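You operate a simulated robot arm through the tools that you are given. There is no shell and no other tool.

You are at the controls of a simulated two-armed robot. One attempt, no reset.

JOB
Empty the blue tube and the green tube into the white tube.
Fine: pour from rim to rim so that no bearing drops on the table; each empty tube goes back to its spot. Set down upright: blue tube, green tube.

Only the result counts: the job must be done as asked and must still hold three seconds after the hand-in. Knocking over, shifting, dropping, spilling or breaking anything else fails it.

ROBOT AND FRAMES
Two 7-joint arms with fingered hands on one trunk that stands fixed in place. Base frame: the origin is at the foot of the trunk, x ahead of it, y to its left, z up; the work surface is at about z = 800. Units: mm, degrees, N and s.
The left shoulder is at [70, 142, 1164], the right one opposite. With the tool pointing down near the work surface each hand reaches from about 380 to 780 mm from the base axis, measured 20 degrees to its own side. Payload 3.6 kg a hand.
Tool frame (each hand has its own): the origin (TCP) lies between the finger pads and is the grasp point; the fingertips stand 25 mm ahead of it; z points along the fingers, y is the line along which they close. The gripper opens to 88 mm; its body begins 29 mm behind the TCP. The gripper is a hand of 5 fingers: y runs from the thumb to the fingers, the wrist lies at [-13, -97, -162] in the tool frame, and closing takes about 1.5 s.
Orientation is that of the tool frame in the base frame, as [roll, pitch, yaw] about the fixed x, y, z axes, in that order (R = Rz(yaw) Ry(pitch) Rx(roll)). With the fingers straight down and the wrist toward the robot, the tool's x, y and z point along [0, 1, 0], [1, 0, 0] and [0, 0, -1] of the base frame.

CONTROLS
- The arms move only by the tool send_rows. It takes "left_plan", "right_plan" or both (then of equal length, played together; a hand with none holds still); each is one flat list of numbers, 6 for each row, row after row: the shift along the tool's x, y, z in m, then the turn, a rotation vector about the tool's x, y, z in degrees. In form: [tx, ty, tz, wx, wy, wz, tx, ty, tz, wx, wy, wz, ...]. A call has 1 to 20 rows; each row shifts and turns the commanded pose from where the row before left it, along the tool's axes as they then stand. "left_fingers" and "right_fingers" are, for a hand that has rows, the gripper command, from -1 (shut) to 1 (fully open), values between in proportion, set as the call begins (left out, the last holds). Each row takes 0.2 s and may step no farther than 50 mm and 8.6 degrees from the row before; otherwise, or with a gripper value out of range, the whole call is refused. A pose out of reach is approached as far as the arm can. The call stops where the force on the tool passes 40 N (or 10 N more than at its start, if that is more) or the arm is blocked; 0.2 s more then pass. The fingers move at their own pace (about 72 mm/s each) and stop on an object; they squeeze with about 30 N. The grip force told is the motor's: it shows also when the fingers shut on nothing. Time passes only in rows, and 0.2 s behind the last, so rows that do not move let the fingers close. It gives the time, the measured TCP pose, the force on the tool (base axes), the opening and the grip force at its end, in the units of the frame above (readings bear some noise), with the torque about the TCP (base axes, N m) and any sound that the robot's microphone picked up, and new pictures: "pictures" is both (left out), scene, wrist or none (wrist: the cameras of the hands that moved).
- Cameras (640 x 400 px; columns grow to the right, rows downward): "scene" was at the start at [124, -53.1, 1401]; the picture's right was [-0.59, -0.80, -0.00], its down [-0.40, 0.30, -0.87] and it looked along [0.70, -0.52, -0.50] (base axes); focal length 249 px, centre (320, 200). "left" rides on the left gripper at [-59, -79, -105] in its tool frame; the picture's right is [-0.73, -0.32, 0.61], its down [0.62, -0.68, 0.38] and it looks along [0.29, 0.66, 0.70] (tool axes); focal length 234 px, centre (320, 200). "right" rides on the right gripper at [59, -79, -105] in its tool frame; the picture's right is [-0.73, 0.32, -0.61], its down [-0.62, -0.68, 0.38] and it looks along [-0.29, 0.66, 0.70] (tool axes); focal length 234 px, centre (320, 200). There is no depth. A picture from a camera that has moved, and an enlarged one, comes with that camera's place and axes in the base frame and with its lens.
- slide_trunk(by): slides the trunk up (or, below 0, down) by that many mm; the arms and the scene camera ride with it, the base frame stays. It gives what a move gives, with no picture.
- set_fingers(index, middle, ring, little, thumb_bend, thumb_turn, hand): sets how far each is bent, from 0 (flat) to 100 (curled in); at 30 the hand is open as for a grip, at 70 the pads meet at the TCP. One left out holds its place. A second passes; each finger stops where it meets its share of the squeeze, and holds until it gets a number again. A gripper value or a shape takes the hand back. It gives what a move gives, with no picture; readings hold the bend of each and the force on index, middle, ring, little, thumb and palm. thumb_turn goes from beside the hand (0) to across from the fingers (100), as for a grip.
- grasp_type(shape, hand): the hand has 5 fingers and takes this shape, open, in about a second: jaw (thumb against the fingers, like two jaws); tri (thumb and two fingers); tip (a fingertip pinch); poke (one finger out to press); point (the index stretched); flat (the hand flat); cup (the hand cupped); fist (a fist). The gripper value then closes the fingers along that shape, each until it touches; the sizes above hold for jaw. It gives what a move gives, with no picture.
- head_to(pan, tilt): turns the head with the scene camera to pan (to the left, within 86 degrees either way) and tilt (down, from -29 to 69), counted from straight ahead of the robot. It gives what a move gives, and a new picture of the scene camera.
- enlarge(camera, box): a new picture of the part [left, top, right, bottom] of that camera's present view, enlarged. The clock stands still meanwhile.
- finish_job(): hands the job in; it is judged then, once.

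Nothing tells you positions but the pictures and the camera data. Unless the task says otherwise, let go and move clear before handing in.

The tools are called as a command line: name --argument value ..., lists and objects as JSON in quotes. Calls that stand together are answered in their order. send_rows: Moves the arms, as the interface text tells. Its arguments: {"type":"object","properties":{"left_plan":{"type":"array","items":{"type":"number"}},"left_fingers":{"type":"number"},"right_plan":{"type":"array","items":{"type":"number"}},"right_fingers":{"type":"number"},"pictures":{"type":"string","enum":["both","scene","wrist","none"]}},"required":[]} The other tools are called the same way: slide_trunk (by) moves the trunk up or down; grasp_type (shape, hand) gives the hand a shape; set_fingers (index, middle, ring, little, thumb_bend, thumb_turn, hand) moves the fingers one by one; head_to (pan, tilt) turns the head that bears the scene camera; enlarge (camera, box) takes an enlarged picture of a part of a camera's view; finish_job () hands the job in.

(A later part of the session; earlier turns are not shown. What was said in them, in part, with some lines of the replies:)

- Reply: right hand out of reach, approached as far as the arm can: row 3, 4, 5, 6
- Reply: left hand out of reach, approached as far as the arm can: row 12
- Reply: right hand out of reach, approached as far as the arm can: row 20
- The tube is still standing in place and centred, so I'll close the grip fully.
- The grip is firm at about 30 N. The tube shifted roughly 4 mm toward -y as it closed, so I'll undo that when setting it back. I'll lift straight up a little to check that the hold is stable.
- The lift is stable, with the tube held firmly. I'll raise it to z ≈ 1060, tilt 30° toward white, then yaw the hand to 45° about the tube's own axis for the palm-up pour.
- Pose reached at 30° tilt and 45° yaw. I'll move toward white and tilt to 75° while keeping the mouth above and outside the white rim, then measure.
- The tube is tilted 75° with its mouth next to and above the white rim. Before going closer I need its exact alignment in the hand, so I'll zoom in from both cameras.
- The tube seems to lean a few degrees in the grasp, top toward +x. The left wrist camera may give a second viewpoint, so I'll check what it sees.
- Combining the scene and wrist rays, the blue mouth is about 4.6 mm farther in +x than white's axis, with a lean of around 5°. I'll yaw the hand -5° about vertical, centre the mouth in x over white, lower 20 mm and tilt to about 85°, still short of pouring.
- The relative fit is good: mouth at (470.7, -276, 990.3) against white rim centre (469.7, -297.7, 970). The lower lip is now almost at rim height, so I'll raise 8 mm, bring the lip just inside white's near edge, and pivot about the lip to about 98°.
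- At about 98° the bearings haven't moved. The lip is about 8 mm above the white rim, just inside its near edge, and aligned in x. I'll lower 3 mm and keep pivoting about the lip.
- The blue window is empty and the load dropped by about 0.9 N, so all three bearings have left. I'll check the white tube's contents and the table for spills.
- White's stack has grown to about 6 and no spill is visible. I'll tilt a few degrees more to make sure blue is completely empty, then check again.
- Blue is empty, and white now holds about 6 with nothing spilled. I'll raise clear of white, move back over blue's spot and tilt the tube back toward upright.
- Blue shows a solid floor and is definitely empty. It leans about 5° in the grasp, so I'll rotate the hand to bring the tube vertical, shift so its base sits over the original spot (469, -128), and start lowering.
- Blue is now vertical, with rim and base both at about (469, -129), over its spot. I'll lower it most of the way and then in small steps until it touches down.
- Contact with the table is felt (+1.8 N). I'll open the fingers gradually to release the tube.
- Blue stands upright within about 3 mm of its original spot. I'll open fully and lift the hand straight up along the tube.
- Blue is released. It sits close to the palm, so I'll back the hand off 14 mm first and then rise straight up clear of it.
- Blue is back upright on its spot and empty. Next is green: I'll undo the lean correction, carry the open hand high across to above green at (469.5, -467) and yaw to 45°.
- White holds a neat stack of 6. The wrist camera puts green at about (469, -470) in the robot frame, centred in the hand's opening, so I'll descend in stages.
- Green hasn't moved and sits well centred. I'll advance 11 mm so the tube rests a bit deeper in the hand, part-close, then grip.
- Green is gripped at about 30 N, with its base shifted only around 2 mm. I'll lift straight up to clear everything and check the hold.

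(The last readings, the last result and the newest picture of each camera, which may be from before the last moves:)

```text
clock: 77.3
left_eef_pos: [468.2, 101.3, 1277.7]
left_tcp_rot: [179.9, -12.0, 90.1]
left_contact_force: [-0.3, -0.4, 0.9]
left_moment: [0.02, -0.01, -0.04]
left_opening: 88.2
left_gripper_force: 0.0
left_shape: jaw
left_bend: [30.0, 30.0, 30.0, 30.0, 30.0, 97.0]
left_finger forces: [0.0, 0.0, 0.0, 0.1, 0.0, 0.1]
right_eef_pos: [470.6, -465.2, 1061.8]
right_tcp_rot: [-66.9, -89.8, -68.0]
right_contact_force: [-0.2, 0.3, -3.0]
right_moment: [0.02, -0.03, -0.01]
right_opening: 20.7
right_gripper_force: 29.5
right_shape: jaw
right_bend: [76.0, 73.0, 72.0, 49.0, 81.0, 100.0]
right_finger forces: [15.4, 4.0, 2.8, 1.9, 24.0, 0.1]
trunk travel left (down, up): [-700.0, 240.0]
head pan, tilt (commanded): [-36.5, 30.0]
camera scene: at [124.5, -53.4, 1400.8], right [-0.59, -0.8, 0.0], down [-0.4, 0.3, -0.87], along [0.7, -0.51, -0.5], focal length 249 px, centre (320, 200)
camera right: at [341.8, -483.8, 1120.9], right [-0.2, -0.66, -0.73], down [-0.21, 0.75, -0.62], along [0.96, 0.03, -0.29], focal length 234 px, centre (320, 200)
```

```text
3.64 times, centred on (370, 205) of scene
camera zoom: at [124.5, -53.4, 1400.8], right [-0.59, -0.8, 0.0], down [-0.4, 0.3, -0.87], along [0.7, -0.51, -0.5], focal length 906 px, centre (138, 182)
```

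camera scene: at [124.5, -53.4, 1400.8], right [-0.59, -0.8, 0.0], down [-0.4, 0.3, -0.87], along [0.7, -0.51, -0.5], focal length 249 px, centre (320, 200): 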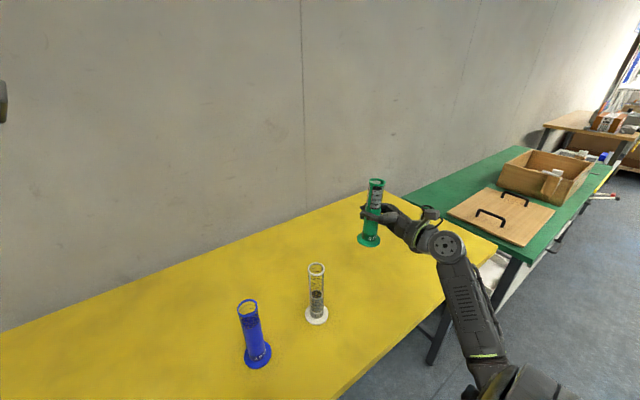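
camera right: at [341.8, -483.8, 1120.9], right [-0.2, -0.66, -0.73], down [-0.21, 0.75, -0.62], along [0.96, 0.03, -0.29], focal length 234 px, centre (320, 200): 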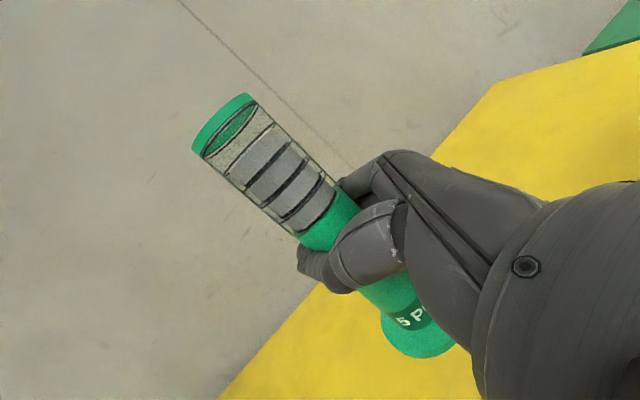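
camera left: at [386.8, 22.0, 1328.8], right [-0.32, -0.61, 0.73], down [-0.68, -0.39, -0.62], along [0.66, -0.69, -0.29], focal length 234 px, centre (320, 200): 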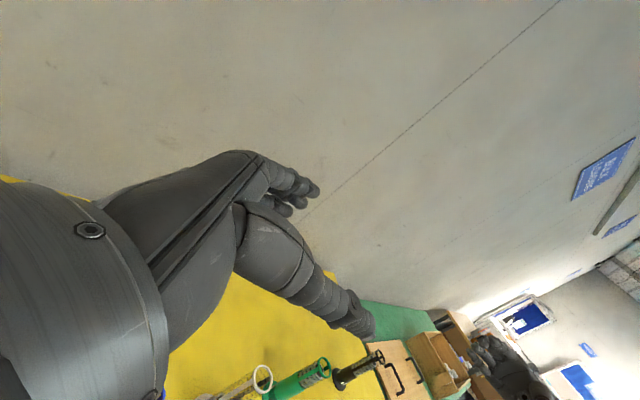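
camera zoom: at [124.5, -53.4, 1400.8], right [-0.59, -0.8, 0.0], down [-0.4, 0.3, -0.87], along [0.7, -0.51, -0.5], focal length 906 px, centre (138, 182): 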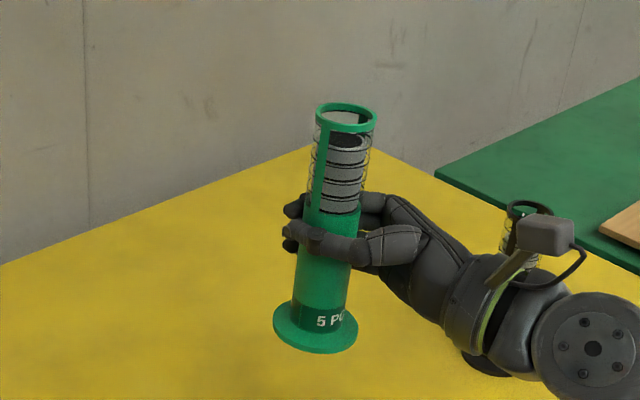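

Green is held well. I'll tilt it 75° toward white (+y) here in free air, then bring the mouth near white for alignment.

send_rows --right_plan '[0, 0, 0, 0, -4.42, -4.42, 0, 0, 0, 0, -4.42, -4.42, 0, 0, 0, 0, -4.42, -4.42, 0, 0, 0, 0, -4.42, -4.42, 0, 0, 0, 0, -4.42, -4.42, 0, 0, 0, 0, -4.42, -4.42, 0, 0, 0, 0, -4.42, -4.42, 0, 0, 0, 0, -4.42, -4.42, 0, 0, 0, 0, -4.42, -4.42, 0, 0, 0, 0, -4.42, -4.42, 0, 0, 0, 0, -4.42, -4.42, 0, 0, 0, 0, -4.42, -4.42, 0.0118, -0.0155, 0.0134, 0, 0, 0, 0.0118, -0.0155, 0.0134, 0, 0, 0, 0.0118, -0.0155, 0.0134, 0, 0, 0, 0, 0, 0, 0, 0, 0, 0, 0, 0, 0, 0, 0]' --pictures "both"

enlarge --camera "scene" --box '[300, 210, 400, 310]'

enlarge --camera "right" --box '[160, 60, 340, 220]'

```text
clock: 81.0
left_eef_pos: [467.0, 101.0, 1278.0]
left_tcp_rot: [-179.9, -12.0, 90.0]
left_contact_force: [0.4, 1.3, 0.0]
left_moment: [-0.04, 0.01, 0.0]
left_opening: 88.0
left_gripper_force: 0.0
left_shape: jaw
left_bend: [30.0, 30.0, 30.0, 30.0, 30.0, 97.0]
left_finger forces: [0.0, 0.0, 0.0, 0.1, 0.0, 0.0]
right_eef_pos: [467.4, -414.8, 1010.5]
right_tcp_rot: [135.0, -15.1, 89.9]
right_contact_force: [-0.1, -0.6, -3.3]
right_moment: [0.08, -0.05, -0.01]
right_opening: 21.2
right_gripper_force: 29.9
right_shape: jaw
right_bend: [76.0, 73.0, 66.0, 52.0, 81.0, 100.0]
right_finger forces: [15.1, 3.5, 3.0, 1.9, 25.3, 0.1]
trunk travel left (down, up): [-700.0, 240.0]
head pan, tilt (commanded): [-36.5, 30.0]
camera scene: at [124.5, -53.4, 1400.8], right [-0.59, -0.8, 0.0], down [-0.4, 0.3, -0.87], along [0.7, -0.52, -0.5], focal length 249 px, centre (320, 200)
camera right: at [338.3, -363.1, 1044.8], right [-0.2, -0.87, 0.45], down [-0.21, -0.41, -0.89], along [0.96, -0.27, -0.1], focal length 234 px, centre (320, 200)
```

scene: 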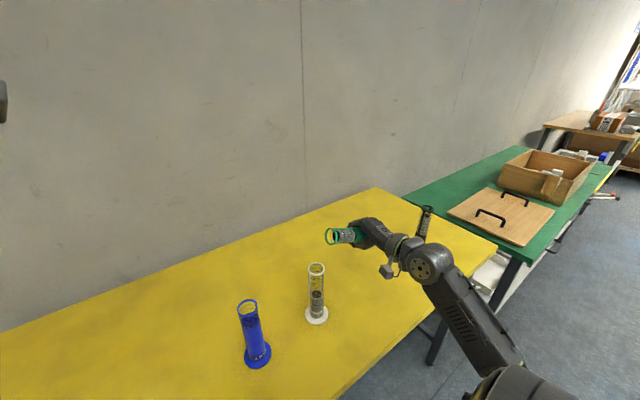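
right: 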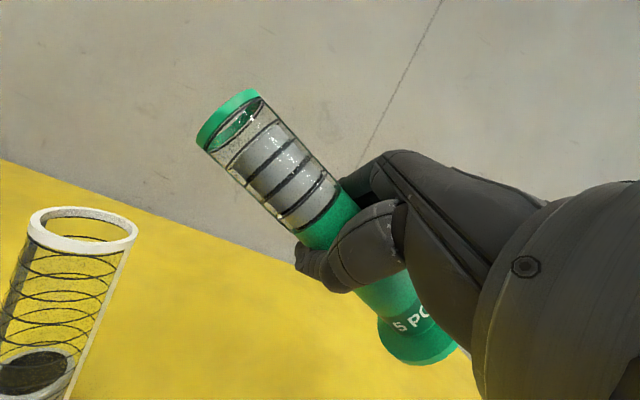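

```text
4.00 times, centred on (350, 260) of scene
camera zoom: at [124.5, -53.4, 1400.8], right [-0.59, -0.8, 0.0], down [-0.4, 0.3, -0.87], along [0.7, -0.52, -0.5], focal length 996 px, centre (200, -40)
```

zoom: 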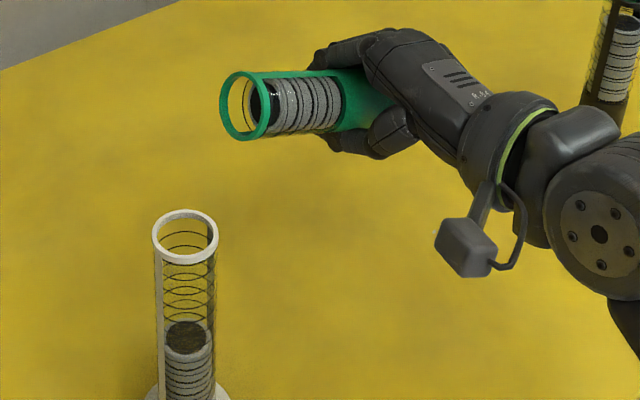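

```text
2.50 times, centred on (250, 140) of right
camera zoom: at [338.3, -363.1, 1044.8], right [-0.2, -0.87, 0.45], down [-0.21, -0.41, -0.89], along [0.96, -0.27, -0.1], focal length 585 px, centre (495, 350)
```

zoom: 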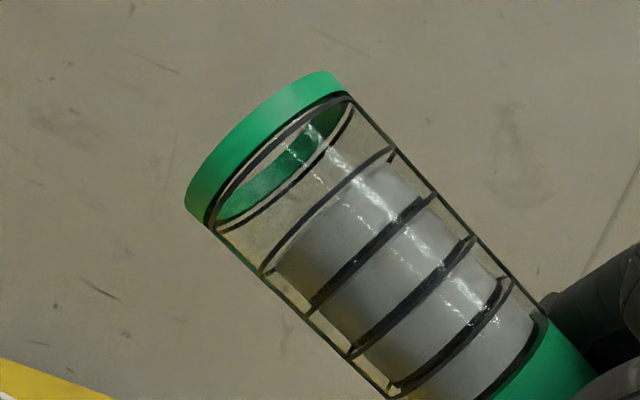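

Both cameras agree on the green mouth at (468.3, -336.3, 1049), with the tube leaning about 5° in the hand. I'll correct the heading by 5°, tilt to about 85° and bring the lip near white's rim but still clear.

send_rows --right_plan '[0, 0, 0, 1.3, 3.41, -3.41, 0, 0, 0, 0.407, -3.482, -3.327, 0, 0, 0, 0.407, -3.482, -3.327, 0, 0, 0, 0.407, -3.482, -3.327, 0.0023, -0.0047, 0.0111, 0, 0, 0, 0.0023, -0.0047, 0.0111, 0, 0, 0, 0, 0, 0, 0, 0, 0, 0, 0, 0, 0, 0, 0]' --pictures "wrist"

enlarge --camera "scene" --box '[290, 220, 370, 300]'

enlarge --camera "right" --box '[40, 60, 340, 260]'

```text
clock: 82.8
left_eef_pos: [468.2, 100.3, 1277.9]
left_tcp_rot: [180.0, -12.0, 90.1]
left_contact_force: [0.0, 0.0, 0.6]
left_moment: [0.0, 0.0, -0.01]
left_opening: 87.9
left_gripper_force: 0.0
left_shape: jaw
left_bend: [30.0, 30.0, 30.0, 30.0, 30.0, 97.0]
left_finger forces: [0.0, 0.0, 0.1, 0.0, 0.0, 0.0]
right_eef_pos: [475.5, -410.0, 989.1]
right_tcp_rot: [136.3, -0.7, 95.0]
right_contact_force: [-0.1, 0.1, -3.4]
right_moment: [0.04, 0.0, 0.01]
right_opening: 21.2
right_gripper_force: 30.0
right_shape: jaw
right_bend: [76.0, 73.0, 71.0, 53.0, 81.0, 100.0]
right_finger forces: [15.2, 3.4, 2.9, 2.0, 25.4, 0.1]
trunk travel left (down, up): [-700.0, 240.0]
head pan, tilt (commanded): [-36.5, 30.0]
camera right: at [341.9, -362.6, 1011.1], right [-0.12, -0.75, 0.65], down [-0.18, -0.63, -0.76], along [0.98, -0.21, -0.05], focal length 234 px, centre (320, 200)
```

right: 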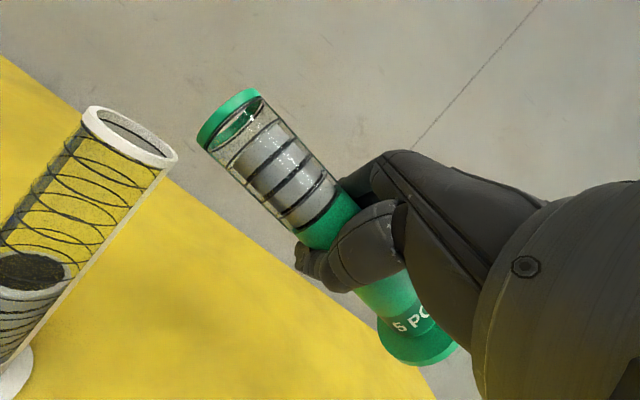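

```text
5.00 times, centred on (330, 260) of scene
camera zoom: at [124.6, -53.3, 1400.8], right [-0.59, -0.8, 0.0], down [-0.4, 0.3, -0.87], along [0.7, -0.52, -0.5], focal length 1245 px, centre (270, -100)
```

zoom: 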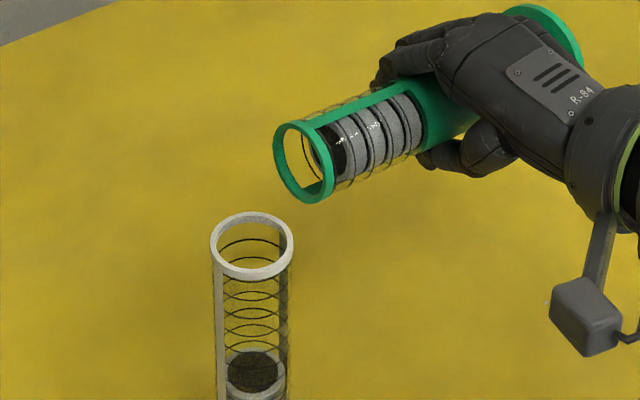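

```text
2.00 times, centred on (190, 160) of right
camera zoom: at [341.9, -362.6, 1011.1], right [-0.12, -0.75, 0.65], down [-0.18, -0.63, -0.76], along [0.98, -0.21, -0.05], focal length 468 px, centre (580, 280)
```

zoom: 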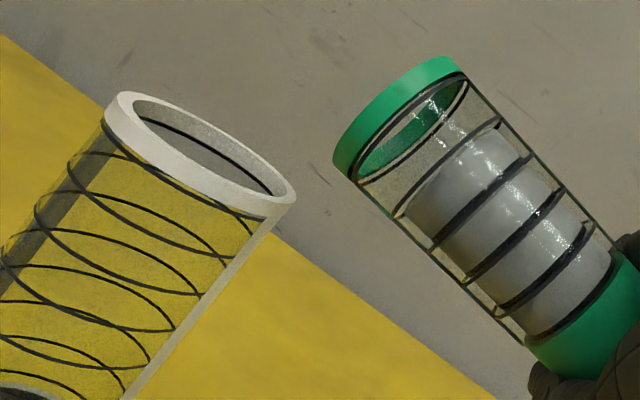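

The relative geometry is consistent: mouth at (467.9, -326.1, 1007) and white centre at (469.3, -297.8, 970). I'll bring the lip just inside white's near edge, about 10 mm above it, and pivot about the lip to roughly 95°.

send_rows --right_plan '[0.0045, -0.0013, 0.003, 0, 0, 0, 0.0045, -0.0013, 0.003, 0, 0, 0, 0, 0, 0, 0, 0, 0, 0.00033, 0.00314, -0.00325, 0.262, -2.163, -2.063, 0.00033, 0.00314, -0.00325, 0.262, -2.163, -2.063, 0.00033, 0.00314, -0.00325, 0.262, -2.163, -2.063, 0.00033, 0.00314, -0.00325, 0.262, -2.163, -2.063, 0, 0, 0, 0, 0, 0, 0, 0, 0, 0, 0, 0]' --pictures "wrist"

enlarge --camera "scene" --box '[290, 220, 370, 300]'

enlarge --camera "right" --box '[40, 0, 340, 200]'

```text
clock: 84.8
left_eef_pos: [467.5, 100.8, 1276.5]
left_tcp_rot: [180.0, -12.0, 90.1]
left_contact_force: [-0.2, 0.6, -0.4]
left_moment: [0.0, -0.03, 0.0]
left_opening: 88.0
left_gripper_force: 0.2
left_shape: jaw
left_bend: [30.0, 30.0, 30.0, 30.0, 30.0, 97.0]
left_finger forces: [0.0, 0.0, 0.0, 0.1, 0.0, 0.0]
right_eef_pos: [477.5, -397.8, 1000.2]
right_tcp_rot: [137.4, 11.3, 94.9]
right_contact_force: [0.2, -1.2, -2.9]
right_moment: [0.09, 0.01, -0.01]
right_opening: 20.8
right_gripper_force: 29.9
right_shape: jaw
right_bend: [76.0, 73.0, 71.0, 53.0, 82.0, 100.0]
right_finger forces: [15.4, 3.4, 2.7, 2.0, 25.5, 0.0]
trunk travel left (down, up): [-700.0, 240.0]
head pan, tilt (commanded): [-36.5, 30.0]
camera right: at [343.9, -347.5, 1012.7], right [-0.12, -0.59, 0.79], down [-0.18, -0.77, -0.61], along [0.98, -0.21, -0.01], focal length 234 px, centre (320, 200)
```

right: 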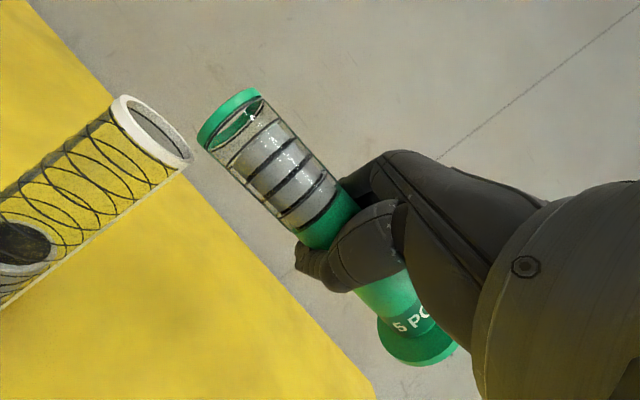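

```text
5.00 times, centred on (330, 260) of scene
camera zoom: at [124.5, -53.4, 1400.8], right [-0.59, -0.8, 0.0], down [-0.4, 0.3, -0.87], along [0.7, -0.52, -0.5], focal length 1245 px, centre (270, -100)
```

zoom: 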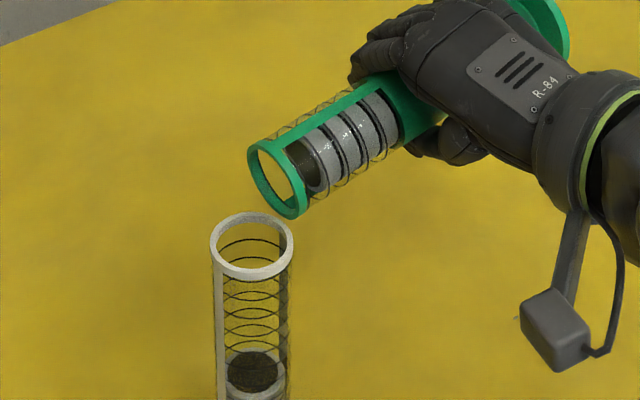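

```text
2.00 times, centred on (190, 100) of right
camera zoom: at [343.9, -347.5, 1012.7], right [-0.12, -0.59, 0.79], down [-0.18, -0.77, -0.61], along [0.98, -0.21, -0.01], focal length 468 px, centre (580, 400)
```

zoom: 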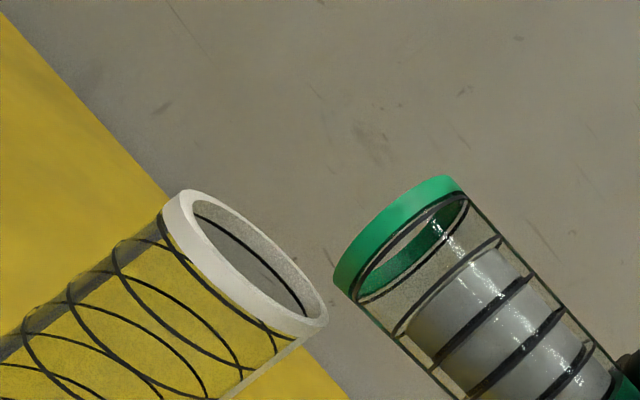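

The lip is at about y = -314.3, z ≈ 980, aligned in x and just inside white's near edge. I'll lower 4 mm and pivot very slowly (about 5°/s) so the bearings slide out gently.

send_rows --right_plan '[0.00078, -0.00266, 0.00289, 0, 0, 0, 0, 0, 0, 0, 0, 0, 9e-05, 0.00105, -0.00109, 0.087, -0.721, -0.6875, 9e-05, 0.00105, -0.00109, 0.087, -0.721, -0.6875, 9e-05, 0.00105, -0.00109, 0.087, -0.721, -0.6875, 9e-05, 0.00105, -0.00109, 0.087, -0.721, -0.6875, 9e-05, 0.00105, -0.00109, 0.087, -0.721, -0.6875, 9e-05, 0.00105, -0.00109, 0.087, -0.721, -0.6875, 0, 0, 0, 0, 0, 0]' --pictures "wrist"

enlarge --camera "scene" --box '[290, 220, 370, 300]'

enlarge --camera "right" --box '[40, 0, 340, 200]'

```text
clock: 86.8
left_eef_pos: [467.6, 101.2, 1277.2]
left_tcp_rot: [180.0, -12.0, 90.1]
left_contact_force: [0.0, 0.9, -0.5]
left_moment: [0.01, -0.02, 0.01]
left_opening: 88.1
left_gripper_force: 0.1
left_shape: jaw
left_bend: [30.0, 30.0, 30.0, 30.0, 30.0, 97.0]
left_finger forces: [0.0, 0.0, 0.1, 0.0, 0.1, 0.1]
right_eef_pos: [476.6, -395.3, 1005.6]
right_tcp_rot: [137.9, 17.3, 94.9]
right_contact_force: [0.3, 0.2, -2.8]
right_moment: [0.02, 0.0, -0.03]
right_opening: 21.2
right_gripper_force: 30.1
right_shape: jaw
right_bend: [76.0, 73.0, 71.0, 53.0, 82.0, 100.0]
right_finger forces: [15.4, 3.4, 2.7, 1.9, 25.4, 0.0]
trunk travel left (down, up): [-700.0, 240.0]
head pan, tilt (commanded): [-36.5, 30.0]
camera right: at [344.2, -343.4, 1012.4], right [-0.12, -0.51, 0.85], down [-0.18, -0.83, -0.52], along [0.98, -0.21, 0.01], focal length 234 px, centre (320, 200)
```

right: 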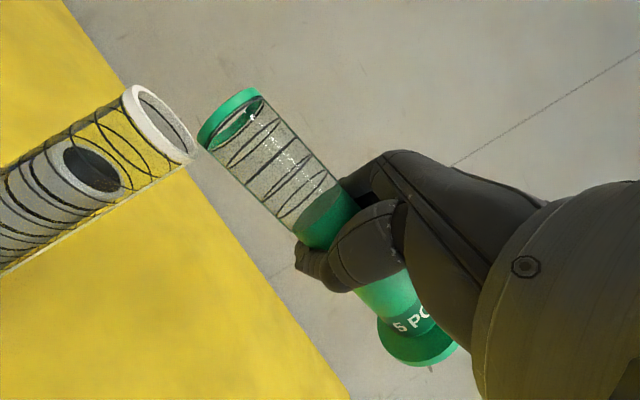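

```text
5.00 times, centred on (330, 260) of scene
camera zoom: at [124.5, -53.4, 1400.8], right [-0.59, -0.8, 0.0], down [-0.4, 0.3, -0.87], along [0.7, -0.52, -0.5], focal length 1245 px, centre (270, -100)
```

zoom: 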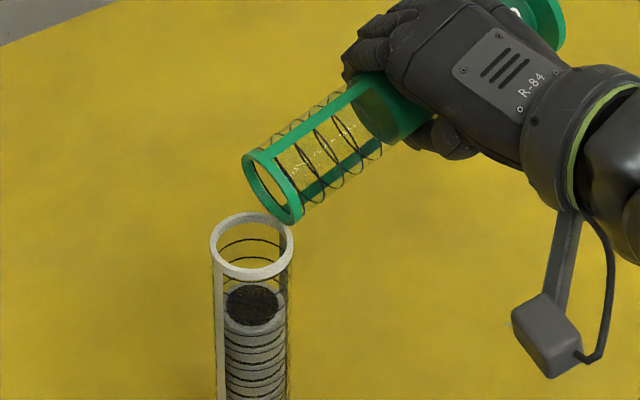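

```text
2.00 times, centred on (190, 100) of right
camera zoom: at [344.2, -343.4, 1012.4], right [-0.12, -0.51, 0.85], down [-0.18, -0.83, -0.52], along [0.98, -0.21, 0.01], focal length 468 px, centre (580, 400)
```

zoom: 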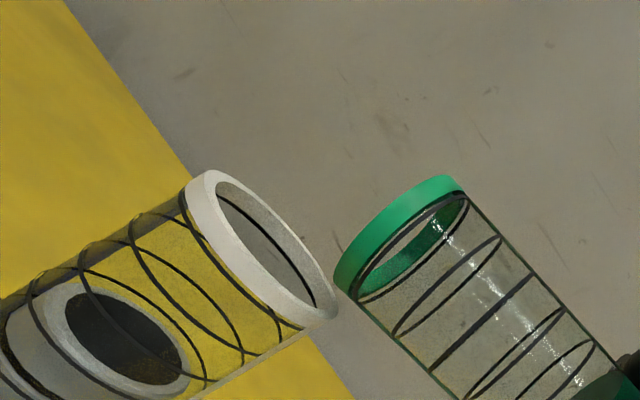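

All five bearings went into white, the stack is neat, and green's floor is visible and empty. I'll check the whole scene for strays, then raise clear.

enlarge --camera "scene" --box '[220, 200, 460, 380]'

enlarge --camera "scene" --box '[285, 250, 350, 335]'

```text
2.22 times, centred on (340, 290) of scene
camera zoom: at [124.5, -53.4, 1400.8], right [-0.59, -0.8, 0.0], down [-0.4, 0.3, -0.87], along [0.7, -0.52, -0.5], focal length 554 px, centre (276, 0)
```

zoom: 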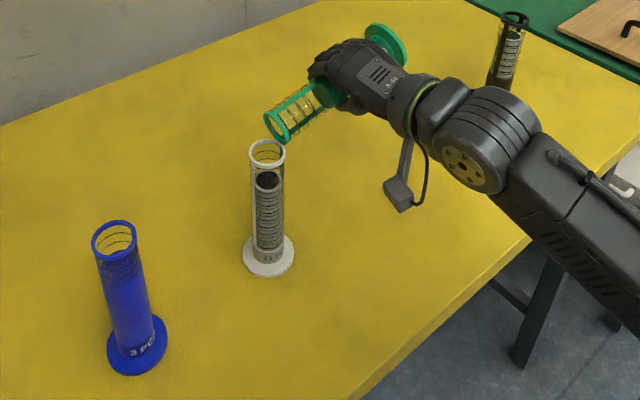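

```text
4.71 times, centred on (318, 292) of scene
camera zoom: at [124.5, -53.4, 1400.8], right [-0.59, -0.8, 0.0], down [-0.4, 0.3, -0.87], along [0.7, -0.52, -0.5], focal length 1172 px, centre (332, -235)
```

zoom: 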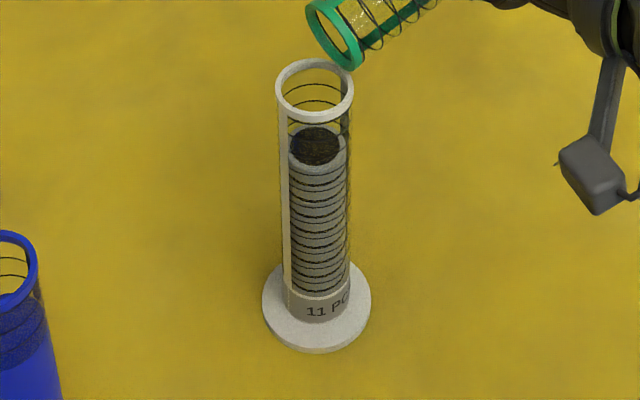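

White now shows a full neat stack of 11 with no strays. I'll raise green clear, move back toward its spot and return it upright.

send_rows --right_plan '[-0.00744, 0.016, -0.0177, 0, 0, 0, -0.00744, 0.016, -0.0177, 0, 0, 0, -0.0333, -0.0092, 0.0057, 0, 0, 0, -0.0333, -0.0092, 0.0057, 0, 0, 0, 0, 0, 0, -0.719, 5.948, 5.672, 0, 0, 0, -0.719, 5.948, 5.672, 0, 0, 0, -0.719, 5.948, 5.672, 0, 0, 0, -0.719, 5.948, 5.672, 0, 0, 0, -0.719, 5.948, 5.672, 0, 0, 0, -0.719, 5.948, 5.672, 0, 0, 0, -0.719, 5.948, 5.672, 0, 0, 0, -0.719, 5.948, 5.672, 0, 0, 0, -0.719, 5.948, 5.672, 0, 0, 0, -0.719, 5.948, 5.672, 0, 0, 0, -0.719, 5.948, 5.672, 0, 0, 0, -0.719, 5.948, 5.672, 0, 0, 0, -0.719, 5.948, 5.672, 0, 0, 0, 0, 0, 0]' --pictures "scene"

enlarge --camera "scene" --box '[335, 150, 405, 260]'

enlarge --camera "right" --box '[160, 60, 500, 380]'

```text
clock: 90.5
left_eef_pos: [467.2, 100.6, 1277.1]
left_tcp_rot: [180.0, -12.0, 90.1]
left_contact_force: [-0.4, -0.4, 0.4]
left_moment: [0.0, 0.0, 0.02]
left_opening: 88.2
left_gripper_force: 0.1
left_shape: jaw
left_bend: [30.0, 30.0, 30.0, 30.0, 30.0, 97.0]
left_finger forces: [0.0, 0.0, 0.0, 0.0, 0.0, 0.0]
right_eef_pos: [477.2, -465.7, 1054.6]
right_tcp_rot: [45.1, -85.0, -178.9]
right_contact_force: [0.0, -0.6, -3.1]
right_moment: [0.04, 0.0, -0.01]
right_opening: 21.0
right_gripper_force: 29.9
right_shape: jaw
right_bend: [76.0, 73.0, 71.0, 53.0, 82.0, 100.0]
right_finger forces: [15.9, 3.2, 2.6, 2.6, 24.1, 0.0]
trunk travel left (down, up): [-700.0, 240.0]
head pan, tilt (commanded): [-36.5, 30.0]
camera scene: at [124.4, -53.5, 1400.8], right [-0.59, -0.8, 0.0], down [-0.4, 0.3, -0.87], along [0.7, -0.51, -0.5], focal length 249 px, centre (320, 200)
```

scene: 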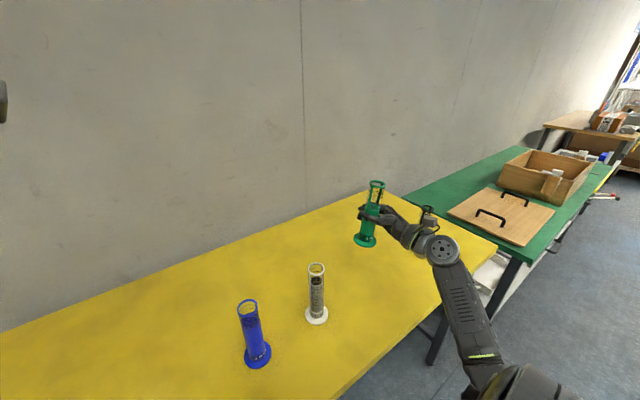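

```text
3.64 times, centred on (370, 205) of scene
camera zoom: at [124.4, -53.5, 1400.8], right [-0.59, -0.8, 0.0], down [-0.4, 0.3, -0.87], along [0.7, -0.51, -0.5], focal length 906 px, centre (138, 182)
```

zoom: 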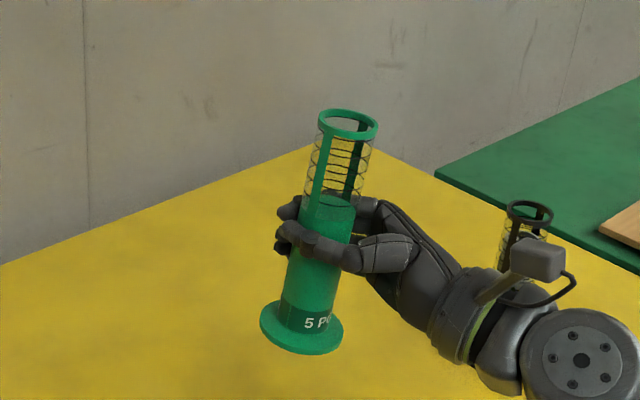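

```text
1.25 times, centred on (330, 220) of right
camera zoom: at [344.0, -486.8, 1102.8], right [-0.12, -0.66, -0.74], down [-0.17, 0.75, -0.64], along [0.98, 0.05, -0.21], focal length 293 px, centre (308, 175)
```

zoom: 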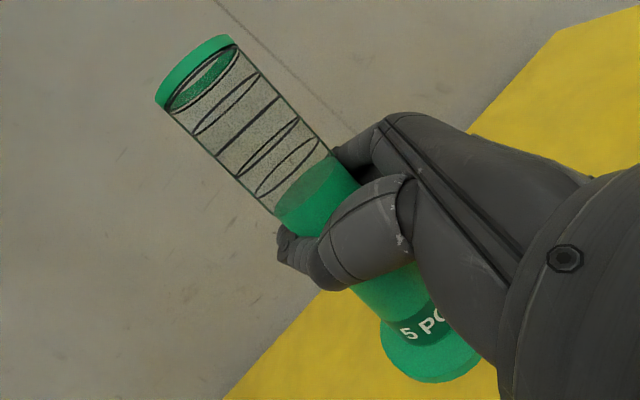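

Green is upright-ish in the hand with a lean of about 5°. I'll straighten it, centre its base over the original spot and start lowering.

send_rows --right_plan '[0, 0, 0, 0.395, -4.68, -1.71, -0.0198, -0.0029, 0.0007, 0, 0, 0, -0.0198, -0.0029, 0.0007, 0, 0, 0, -0.0198, -0.0029, 0.0007, 0, 0, 0, -0.0198, -0.0029, 0.0007, 0, 0, 0, -0.0198, -0.0029, 0.0007, 0, 0, 0, -0.0198, -0.0029, 0.0007, 0, 0, 0, 0, 0, 0, 0, 0, 0, 0, 0, 0, 0, 0, 0]' --pictures "wrist"

enlarge --camera "scene" --box '[340, 205, 390, 285]'

```text
clock: 92.5
left_eef_pos: [467.8, 100.7, 1278.0]
left_tcp_rot: [180.0, -12.0, 90.1]
left_contact_force: [0.3, 0.4, 0.1]
left_moment: [-0.02, 0.01, 0.01]
left_opening: 88.0
left_gripper_force: 0.1
left_shape: jaw
left_bend: [30.0, 30.0, 30.0, 30.0, 30.0, 97.0]
left_finger forces: [0.0, 0.0, 0.0, 0.0, 0.0, 0.0]
right_eef_pos: [473.4, -459.7, 934.1]
right_tcp_rot: [103.7, -84.5, 122.7]
right_contact_force: [0.1, 0.4, -2.8]
right_moment: [0.02, -0.03, -0.01]
right_opening: 20.9
right_gripper_force: 30.0
right_shape: jaw
right_bend: [76.0, 73.0, 71.0, 53.0, 82.0, 100.0]
right_finger forces: [16.0, 3.3, 2.6, 2.5, 24.1, 0.0]
trunk travel left (down, up): [-700.0, 240.0]
head pan, tilt (commanded): [-36.5, 30.0]
camera right: at [342.5, -476.8, 988.5], right [-0.15, -0.72, -0.68], down [-0.19, 0.69, -0.69], along [0.97, 0.03, -0.24], focal length 234 px, centre (320, 200)
```

right: 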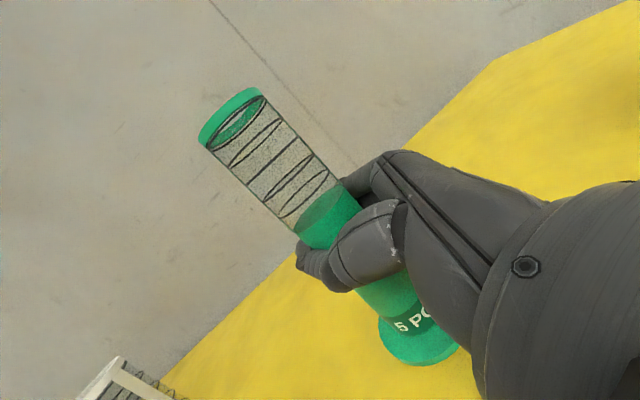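

```text
5.00 times, centred on (365, 245) of scene
camera zoom: at [124.5, -53.4, 1400.8], right [-0.59, -0.8, 0.0], down [-0.4, 0.3, -0.87], along [0.7, -0.51, -0.5], focal length 1245 px, centre (95, -25)
```

zoom: 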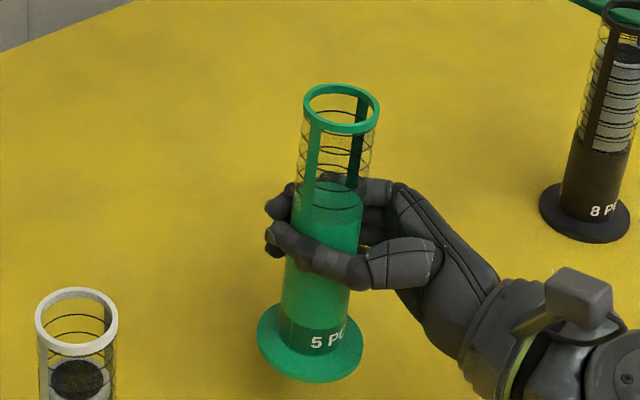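

send_rows --right_plan '[-0.01397, -0.00126, -0.00033, 0, 0, 0, -0.01397, -0.00126, -0.00033, 0, 0, 0, -0.01397, -0.00126, -0.00033, 0, 0, 0, 0, 0, 0, 0, 0, 0, 0, 0, 0, 0, 0, 0]' --pictures "none"

enlarge --camera "scene" --box '[340, 225, 390, 300]'

```text
clock: 93.8
left_eef_pos: [467.3, 101.6, 1276.9]
left_tcp_rot: [-179.9, -12.1, 90.1]
left_contact_force: [-0.4, -0.3, -0.7]
left_moment: [0.01, 0.01, -0.01]
left_opening: 88.2
left_gripper_force: 0.1
left_shape: jaw
left_bend: [30.0, 30.0, 30.0, 30.0, 30.0, 97.0]
left_finger forces: [0.0, 0.0, 0.1, 0.0, 0.0, 0.1]
right_eef_pos: [473.4, -461.1, 893.2]
right_tcp_rot: [103.9, -84.5, 122.4]
right_contact_force: [0.0, 0.1, -3.3]
right_moment: [0.05, 0.01, 0.02]
right_opening: 20.8
right_gripper_force: 29.6
right_shape: jaw
right_bend: [76.0, 73.0, 71.0, 53.0, 82.0, 100.0]
right_finger forces: [16.1, 3.2, 2.5, 2.6, 24.2, 0.0]
trunk travel left (down, up): [-700.0, 240.0]
head pan, tilt (commanded): [-36.5, 30.0]
```

```text
5.33 times, centred on (365, 262) of scene
camera zoom: at [124.5, -53.4, 1400.8], right [-0.59, -0.8, 0.0], down [-0.4, 0.3, -0.87], along [0.7, -0.51, -0.5], focal length 1328 px, centre (80, -133)
```

zoom: 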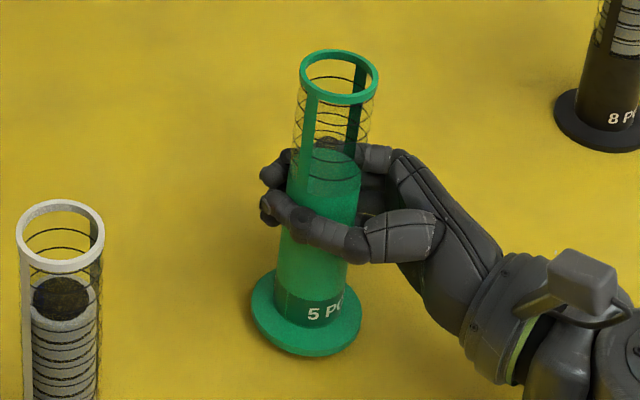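

send_rows --right_plan '[-0.002, -0.0002, 0, 0, 0, 0, -0.002, -0.0002, 0, 0, 0, 0, 0, 0, 0, 0, 0, 0]' --pictures "none"

send_rows --right_plan '[-0.001, -0.0001, 0, 0, 0, 0, 0, 0, 0, 0, 0, 0]' --pictures "none"

send_rows --right_plan '[-0.001, -0.0001, 0, 0, 0, 0, 0, 0, 0, 0, 0, 0]' --pictures "none"

```text
clock: 94.5
left_eef_pos: [468.2, 100.8, 1277.7]
left_tcp_rot: [-180.0, -12.0, 90.1]
left_contact_force: [0.0, 0.5, 0.4]
left_moment: [0.0, 0.01, -0.04]
left_opening: 88.0
left_gripper_force: 0.1
left_shape: jaw
left_bend: [30.0, 30.0, 30.0, 30.0, 30.0, 97.0]
left_finger forces: [0.0, 0.0, 0.0, 0.0, 0.1, 0.0]
right_eef_pos: [472.4, -460.7, 888.8]
right_tcp_rot: [103.6, -84.5, 122.9]
right_contact_force: [0.0, -0.6, -1.4]
right_moment: [0.0, -0.01, 0.03]
right_opening: 20.9
right_gripper_force: 30.7
right_shape: jaw
right_bend: [76.0, 73.0, 71.0, 53.0, 82.0, 100.0]
right_finger forces: [16.1, 3.2, 2.6, 2.6, 24.2, 0.0]
trunk travel left (down, up): [-700.0, 240.0]
head pan, tilt (commanded): [-36.5, 30.0]
```

```text
clock: 95.2
left_eef_pos: [467.5, 101.4, 1277.8]
left_tcp_rot: [180.0, -11.9, 90.1]
left_contact_force: [-0.7, 0.1, -0.1]
left_moment: [-0.03, 0.01, 0.01]
left_opening: 88.2
left_gripper_force: 0.2
left_shape: jaw
left_bend: [30.0, 30.0, 30.0, 30.0, 30.0, 97.0]
left_finger forces: [0.0, 0.1, 0.0, 0.1, 0.1, 0.0]
right_eef_pos: [473.0, -461.1, 887.2]
right_tcp_rot: [103.3, -84.4, 123.1]
right_contact_force: [-0.6, -0.6, -2.0]
right_moment: [0.01, 0.02, -0.03]
right_opening: 21.1
right_gripper_force: 30.5
right_shape: jaw
right_bend: [76.0, 73.0, 71.0, 53.0, 82.0, 100.0]
right_finger forces: [16.2, 3.0, 2.5, 2.6, 24.2, 0.0]
trunk travel left (down, up): [-700.0, 240.0]
head pan, tilt (commanded): [-36.5, 30.0]
```

```text
clock: 95.8
left_eef_pos: [468.0, 100.0, 1276.7]
left_tcp_rot: [180.0, -12.0, 90.1]
left_contact_force: [0.3, 0.3, 0.5]
left_moment: [0.0, 0.01, -0.02]
left_opening: 88.1
left_gripper_force: 0.1
left_shape: jaw
left_bend: [30.0, 30.0, 30.0, 30.0, 30.0, 97.0]
left_finger forces: [0.1, 0.1, 0.0, 0.0, 0.1, 0.0]
right_eef_pos: [473.1, -461.6, 886.5]
right_tcp_rot: [103.8, -84.5, 122.5]
right_contact_force: [-0.3, -0.4, -2.7]
right_moment: [0.05, -0.03, 0.02]
right_opening: 21.2
right_gripper_force: 29.8
right_shape: jaw
right_bend: [76.0, 73.0, 71.0, 53.0, 82.0, 100.0]
right_finger forces: [16.1, 3.1, 2.5, 2.5, 24.2, 0.1]
trunk travel left (down, up): [-700.0, 240.0]
head pan, tilt (commanded): [-36.5, 30.0]
```

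send_rows --right_plan '[-0.001, -0.0001, 0, 0, 0, 0, 0, 0, 0, 0, 0, 0]' --pictures "none"

send_rows --right_plan '[-0.001, -0.0001, 0, 0, 0, 0, 0, 0, 0, 0, 0, 0]' --pictures "none"

```text
clock: 96.3
left_eef_pos: [467.3, 101.3, 1277.0]
left_tcp_rot: [-180.0, -12.0, 90.0]
left_contact_force: [0.4, 0.3, -0.4]
left_moment: [-0.01, -0.04, 0.0]
left_opening: 87.8
left_gripper_force: 0.1
left_shape: jaw
left_bend: [30.0, 30.0, 30.0, 30.0, 30.0, 97.0]
left_finger forces: [0.0, 0.0, 0.0, 0.1, 0.1, 0.0]
right_eef_pos: [471.6, -462.2, 886.0]
right_tcp_rot: [103.9, -84.5, 122.6]
right_contact_force: [-0.5, 0.6, -1.9]
right_moment: [0.01, -0.03, -0.03]
right_opening: 20.7
right_gripper_force: 30.5
right_shape: jaw
right_bend: [76.0, 73.0, 71.0, 53.0, 82.0, 100.0]
right_finger forces: [16.1, 3.2, 2.6, 2.6, 24.3, 0.0]
trunk travel left (down, up): [-700.0, 240.0]
head pan, tilt (commanded): [-36.5, 30.0]
```

```text
clock: 97.0
left_eef_pos: [467.7, 101.0, 1277.4]
left_tcp_rot: [180.0, -12.0, 90.2]
left_contact_force: [0.7, 0.3, 0.4]
left_moment: [0.02, -0.04, 0.01]
left_opening: 88.2
left_gripper_force: 0.1
left_shape: jaw
left_bend: [30.0, 30.0, 30.0, 30.0, 30.0, 97.0]
left_finger forces: [0.0, 0.0, 0.1, 0.1, 0.0, 0.0]
right_eef_pos: [472.6, -458.9, 885.4]
right_tcp_rot: [104.2, -84.5, 122.2]
right_contact_force: [0.4, 0.6, 1.1]
right_moment: [-0.01, -0.07, -0.01]
right_opening: 20.5
right_gripper_force: 29.8
right_shape: jaw
right_bend: [76.0, 73.0, 71.0, 53.0, 82.0, 100.0]
right_finger forces: [16.1, 3.2, 2.6, 2.6, 24.6, 0.0]
trunk travel left (down, up): [-700.0, 240.0]
head pan, tilt (commanded): [-36.5, 30.0]
```

Contact is felt (the force rose to +1.1 N). I'll open the fingers partway to release green.

send_rows --right_plan '[0, 0, 0, 0, 0, 0, 0, 0, 0, 0, 0, 0, 0, 0, 0, 0, 0, 0, 0, 0, 0, 0, 0, 0, 0, 0, 0, 0, 0, 0]' --right_fingers 0.1 --pictures "none"

enlarge --camera "scene" --box '[340, 225, 390, 300]'

```text
clock: 98.2
left_eef_pos: [466.3, 102.0, 1277.6]
left_tcp_rot: [-179.9, -12.1, 90.0]
left_contact_force: [-0.3, 0.0, -0.7]
left_moment: [-0.01, 0.01, 0.05]
left_opening: 88.0
left_gripper_force: 0.1
left_shape: jaw
left_bend: [30.0, 30.0, 30.0, 30.0, 30.0, 97.0]
left_finger forces: [0.0, 0.0, 0.0, 0.1, 0.0, 0.0]
right_eef_pos: [472.8, -461.4, 885.9]
right_tcp_rot: [103.7, -84.5, 122.7]
right_contact_force: [-0.5, 0.6, 0.0]
right_moment: [0.02, -0.01, -0.01]
right_opening: 48.0
right_gripper_force: 0.0
right_shape: jaw
right_bend: [74.0, 43.0, 39.0, 42.0, 67.0, 100.0]
right_finger forces: [0.0, 0.0, 0.1, 0.0, 0.0, 0.0]
trunk travel left (down, up): [-700.0, 240.0]
head pan, tilt (commanded): [-36.5, 30.0]
```

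```text
5.33 times, centred on (365, 262) of scene
camera zoom: at [124.1, -52.9, 1400.9], right [-0.59, -0.8, 0.0], down [-0.4, 0.3, -0.87], along [0.7, -0.52, -0.5], focal length 1328 px, centre (80, -133)
```

zoom: 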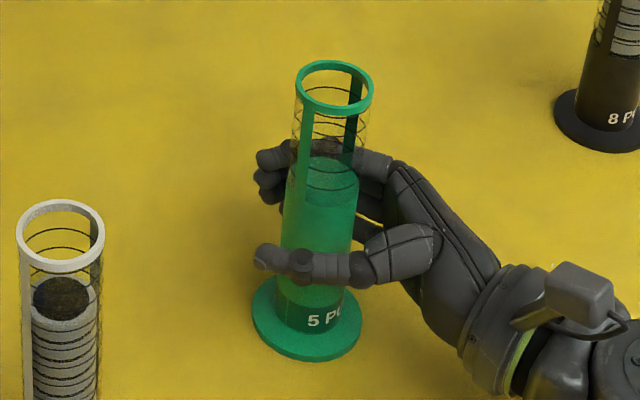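

Green stands within about 1 mm of its original spot. I'll open fully, back off along the palm direction and rise.

send_rows --right_plan '[0, 0, 0, 0, 0, 0, 0, 0, 0, 0, 0, 0, 0, 0, 0, 0, 0, 0, 0, 0, 0, 0, 0, 0, 0, 0, 0, 0, 0, 0, 0, 0, -0.006, 0, 0, 0, 0, 0, -0.008, 0, 0, 0, 0, 0, 0, 0, 0, 0]' --right_fingers 1 --pictures "wrist"

enlarge --camera "scene" --box '[340, 225, 390, 300]'

```text
clock: 100.0
left_eef_pos: [466.5, 100.8, 1277.1]
left_tcp_rot: [179.9, -11.8, 90.1]
left_contact_force: [-0.6, 0.1, 0.0]
left_moment: [-0.02, 0.03, -0.01]
left_opening: 88.0
left_gripper_force: 0.0
left_shape: jaw
left_bend: [30.0, 30.0, 30.0, 30.0, 30.0, 97.0]
left_finger forces: [0.1, 0.0, 0.0, 0.0, 0.1, 0.0]
right_eef_pos: [461.9, -471.4, 885.1]
right_tcp_rot: [103.1, -84.4, 123.3]
right_contact_force: [-1.0, 0.5, 0.8]
right_moment: [-0.03, -0.01, 0.03]
right_opening: 87.8
right_gripper_force: 0.2
right_shape: jaw
right_bend: [30.0, 30.0, 30.0, 30.0, 30.0, 98.0]
right_finger forces: [0.1, 0.1, 0.0, 0.0, 0.1, 0.0]
trunk travel left (down, up): [-700.0, 240.0]
head pan, tilt (commanded): [-36.5, 30.0]
camera right: at [330.8, -488.8, 939.3], right [-0.15, -0.72, -0.68], down [-0.19, 0.69, -0.69], along [0.97, 0.03, -0.24], focal length 234 px, centre (320, 200)
```

right: 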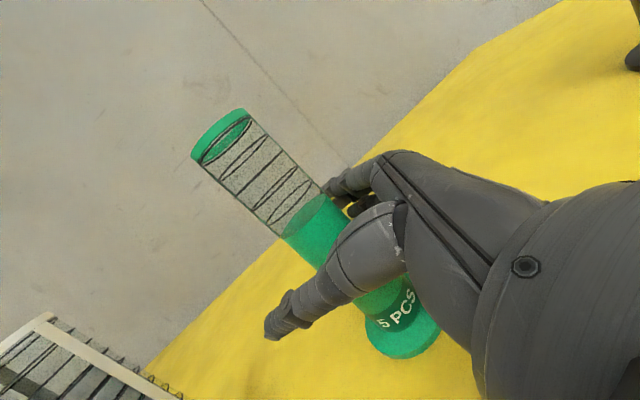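

```text
5.33 times, centred on (365, 262) of scene
camera zoom: at [124.2, -52.9, 1400.9], right [-0.59, -0.8, 0.0], down [-0.4, 0.3, -0.87], along [0.7, -0.52, -0.5], focal length 1328 px, centre (80, -133)
```

zoom: 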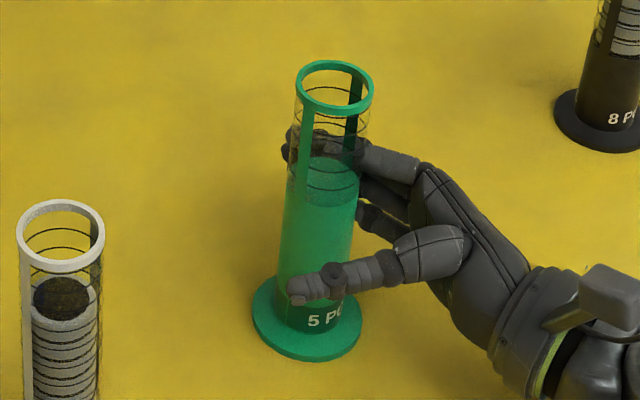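

send_rows --right_plan '[0.0149, 0.0014, -0.0003, 0, 0, 0, 0.0209, 0.0019, -0.0004, 0, 0, 0, 0.0209, 0.0019, -0.0004, 0, 0, 0, 0.0209, 0.0019, -0.0004, 0, 0, 0, 0.0209, 0.0019, -0.0004, 0, 0, 0, 0.0209, 0.0019, -0.0004, 0, 0, 0, 0.0209, 0.0019, -0.0004, 0, 0, 0, 0.0209, 0.0019, -0.0004, 0, 0, 0, 0.0209, 0.0019, -0.0004, 0, 0, 0, 0.0209, 0.0019, -0.0004, 0, 0, 0, 0, 0, 0, 0, 0, 0]' --pictures "scene"

enlarge --camera "scene" --box '[220, 190, 460, 380]'

```text
clock: 102.3
left_eef_pos: [466.6, 101.9, 1277.6]
left_tcp_rot: [179.9, -12.0, 90.1]
left_contact_force: [-0.3, 0.8, -0.6]
left_moment: [0.01, -0.02, -0.05]
left_opening: 88.1
left_gripper_force: 0.0
left_shape: jaw
left_bend: [30.0, 30.0, 30.0, 30.0, 30.0, 97.0]
left_finger forces: [0.0, 0.1, 0.0, 0.0, 0.0, 0.0]
right_eef_pos: [461.3, -470.9, 1089.0]
right_tcp_rot: [102.3, -84.5, 124.1]
right_contact_force: [0.4, -0.1, 0.5]
right_moment: [0.03, -0.01, 0.01]
right_opening: 87.3
right_gripper_force: 0.1
right_shape: jaw
right_bend: [30.0, 30.0, 30.0, 30.0, 30.0, 98.0]
right_finger forces: [0.0, 0.0, 0.0, 0.1, 0.0, 0.1]
trunk travel left (down, up): [-700.0, 240.0]
head pan, tilt (commanded): [-36.5, 30.0]
camera scene: at [124.1, -53.0, 1400.9], right [-0.59, -0.8, 0.0], down [-0.4, 0.3, -0.87], along [0.7, -0.52, -0.5], focal length 249 px, centre (320, 200)
```

scene: 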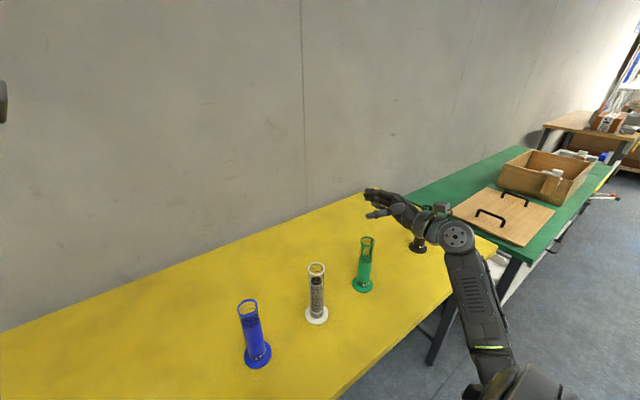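

```text
2.11 times, centred on (340, 285) of scene
camera zoom: at [124.1, -53.0, 1400.9], right [-0.59, -0.8, 0.0], down [-0.4, 0.3, -0.87], along [0.7, -0.52, -0.5], focal length 524 px, centre (278, 21)
```

zoom: 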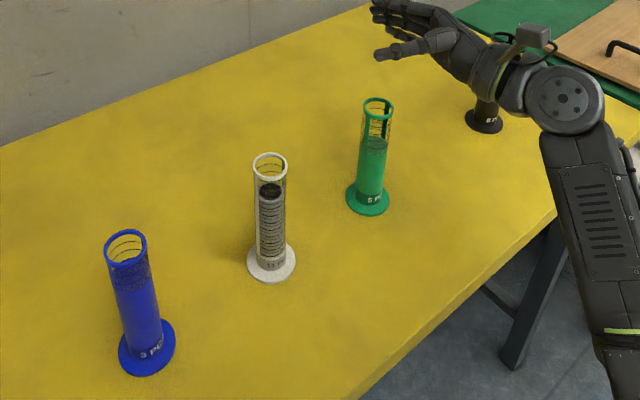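

All three tubes stand upright, blue and green are empty, and white holds the full stack. I'll raise the hand further clear, zoom on white for a last check, and then hand in.

send_rows --right_plan '[0.0209, 0.0019, -0.0004, 0, 0, 0, 0.0209, 0.0019, -0.0004, 0, 0, 0, 0.0209, 0.0019, -0.0004, 0, 0, 0, 0.0209, 0.0019, -0.0004, 0, 0, 0, 0.0209, 0.0019, -0.0004, 0, 0, 0, 0.0209, 0.0019, -0.0004, 0, 0, 0, 0, 0, 0, 0, 0, 0, 0, 0, 0, 0, 0, 0]' --pictures "both"

enlarge --camera "scene" --box '[285, 250, 350, 335]'

enlarge --camera "scene" --box '[395, 190, 465, 270]'

```text
clock: 104.2
left_eef_pos: [467.5, 100.8, 1277.9]
left_tcp_rot: [179.9, -11.9, 90.2]
left_contact_force: [-0.4, -0.8, 0.1]
left_moment: [0.02, -0.01, 0.02]
left_opening: 88.0
left_gripper_force: 0.1
left_shape: jaw
left_bend: [30.0, 30.0, 30.0, 30.0, 30.0, 97.0]
left_finger forces: [0.0, 0.0, 0.0, 0.1, 0.1, 0.0]
right_eef_pos: [462.4, -470.1, 1214.8]
right_tcp_rot: [103.2, -84.5, 123.1]
right_contact_force: [0.3, 0.4, 0.4]
right_moment: [-0.04, 0.0, -0.03]
right_opening: 87.5
right_gripper_force: 0.1
right_shape: jaw
right_bend: [30.0, 30.0, 30.0, 30.0, 30.0, 98.0]
right_finger forces: [0.0, 0.0, 0.0, 0.1, 0.2, 0.0]
trunk travel left (down, up): [-700.0, 240.0]
head pan, tilt (commanded): [-36.5, 30.0]
camera scene: at [124.1, -53.0, 1400.9], right [-0.59, -0.8, 0.0], down [-0.4, 0.3, -0.87], along [0.7, -0.52, -0.5], focal length 249 px, centre (320, 200)
camera right: at [330.7, -487.7, 1269.4], right [-0.15, -0.72, -0.68], down [-0.19, 0.69, -0.69], along [0.97, 0.03, -0.24], focal length 234 px, centre (320, 200)
```

scene: 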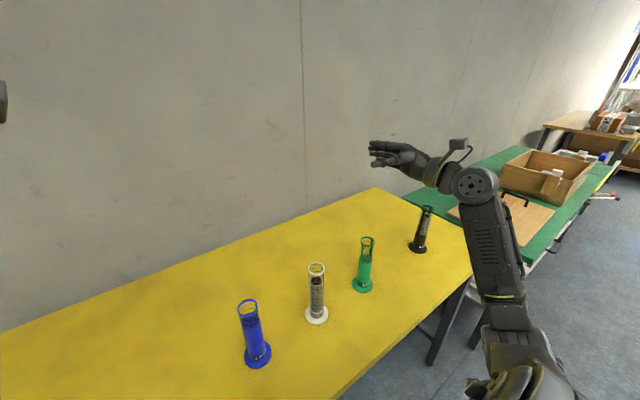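
right: 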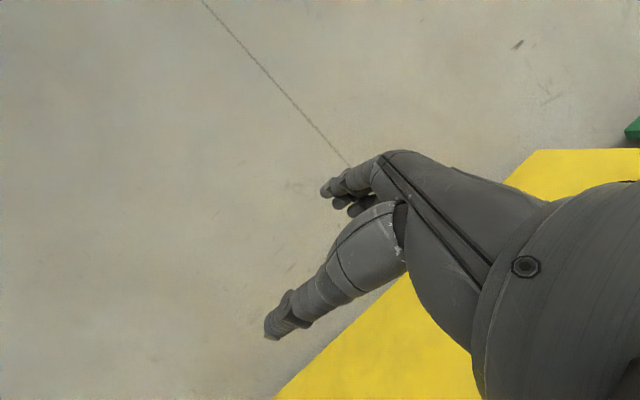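

```text
4.71 times, centred on (318, 292) of scene
camera zoom: at [124.1, -53.0, 1400.9], right [-0.59, -0.8, 0.0], down [-0.4, 0.3, -0.87], along [0.7, -0.52, -0.5], focal length 1172 px, centre (332, -235)
```

zoom: 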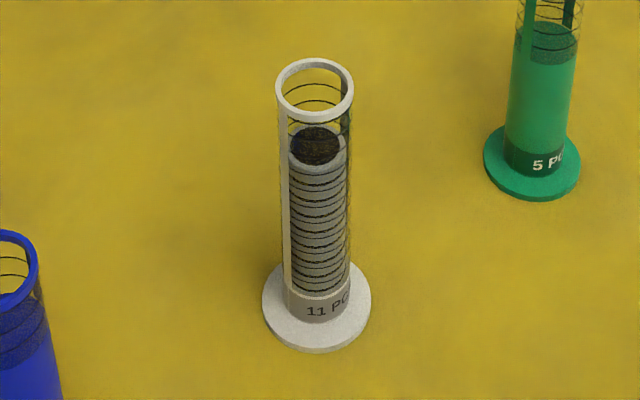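

```text
5.00 times, centred on (430, 230) of scene
camera zoom: at [124.1, -53.0, 1400.9], right [-0.59, -0.8, 0.0], down [-0.4, 0.3, -0.87], along [0.7, -0.52, -0.5], focal length 1245 px, centre (-230, 50)
```

zoom: 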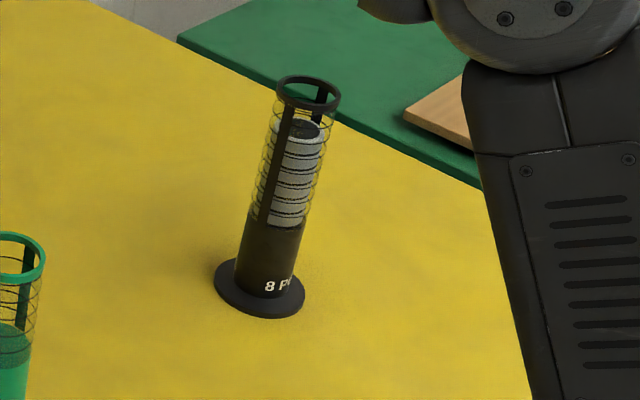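

The last pictures show white holding all the bearings in a neat stack. Blue and green stand empty and upright on their spots, the black tube looks undisturbed, no bearing is on the table, and both hands are clear, so I'm handing in.

finish_job

```text
The job is handed in.
```

I emptied the blue tube (3 bearings) and the green tube (5) into the white tube, using the right hand for both pours. The job is handed in; I haven't seen the verdict.

- **White tube:** it wasn't touched and now holds a neat stack, which looks like all 11 it takes (it started with about 3).
- **Blue and green tubes:** both are empty and standing upright. Green is within about 1 mm of its original spot and blue within about 3 mm.
- **Spills and other items:** no bearing showed on the table in the last pictures, and the black tube looked undisturbed.

Both hands were open and clear of everything before I handed in.
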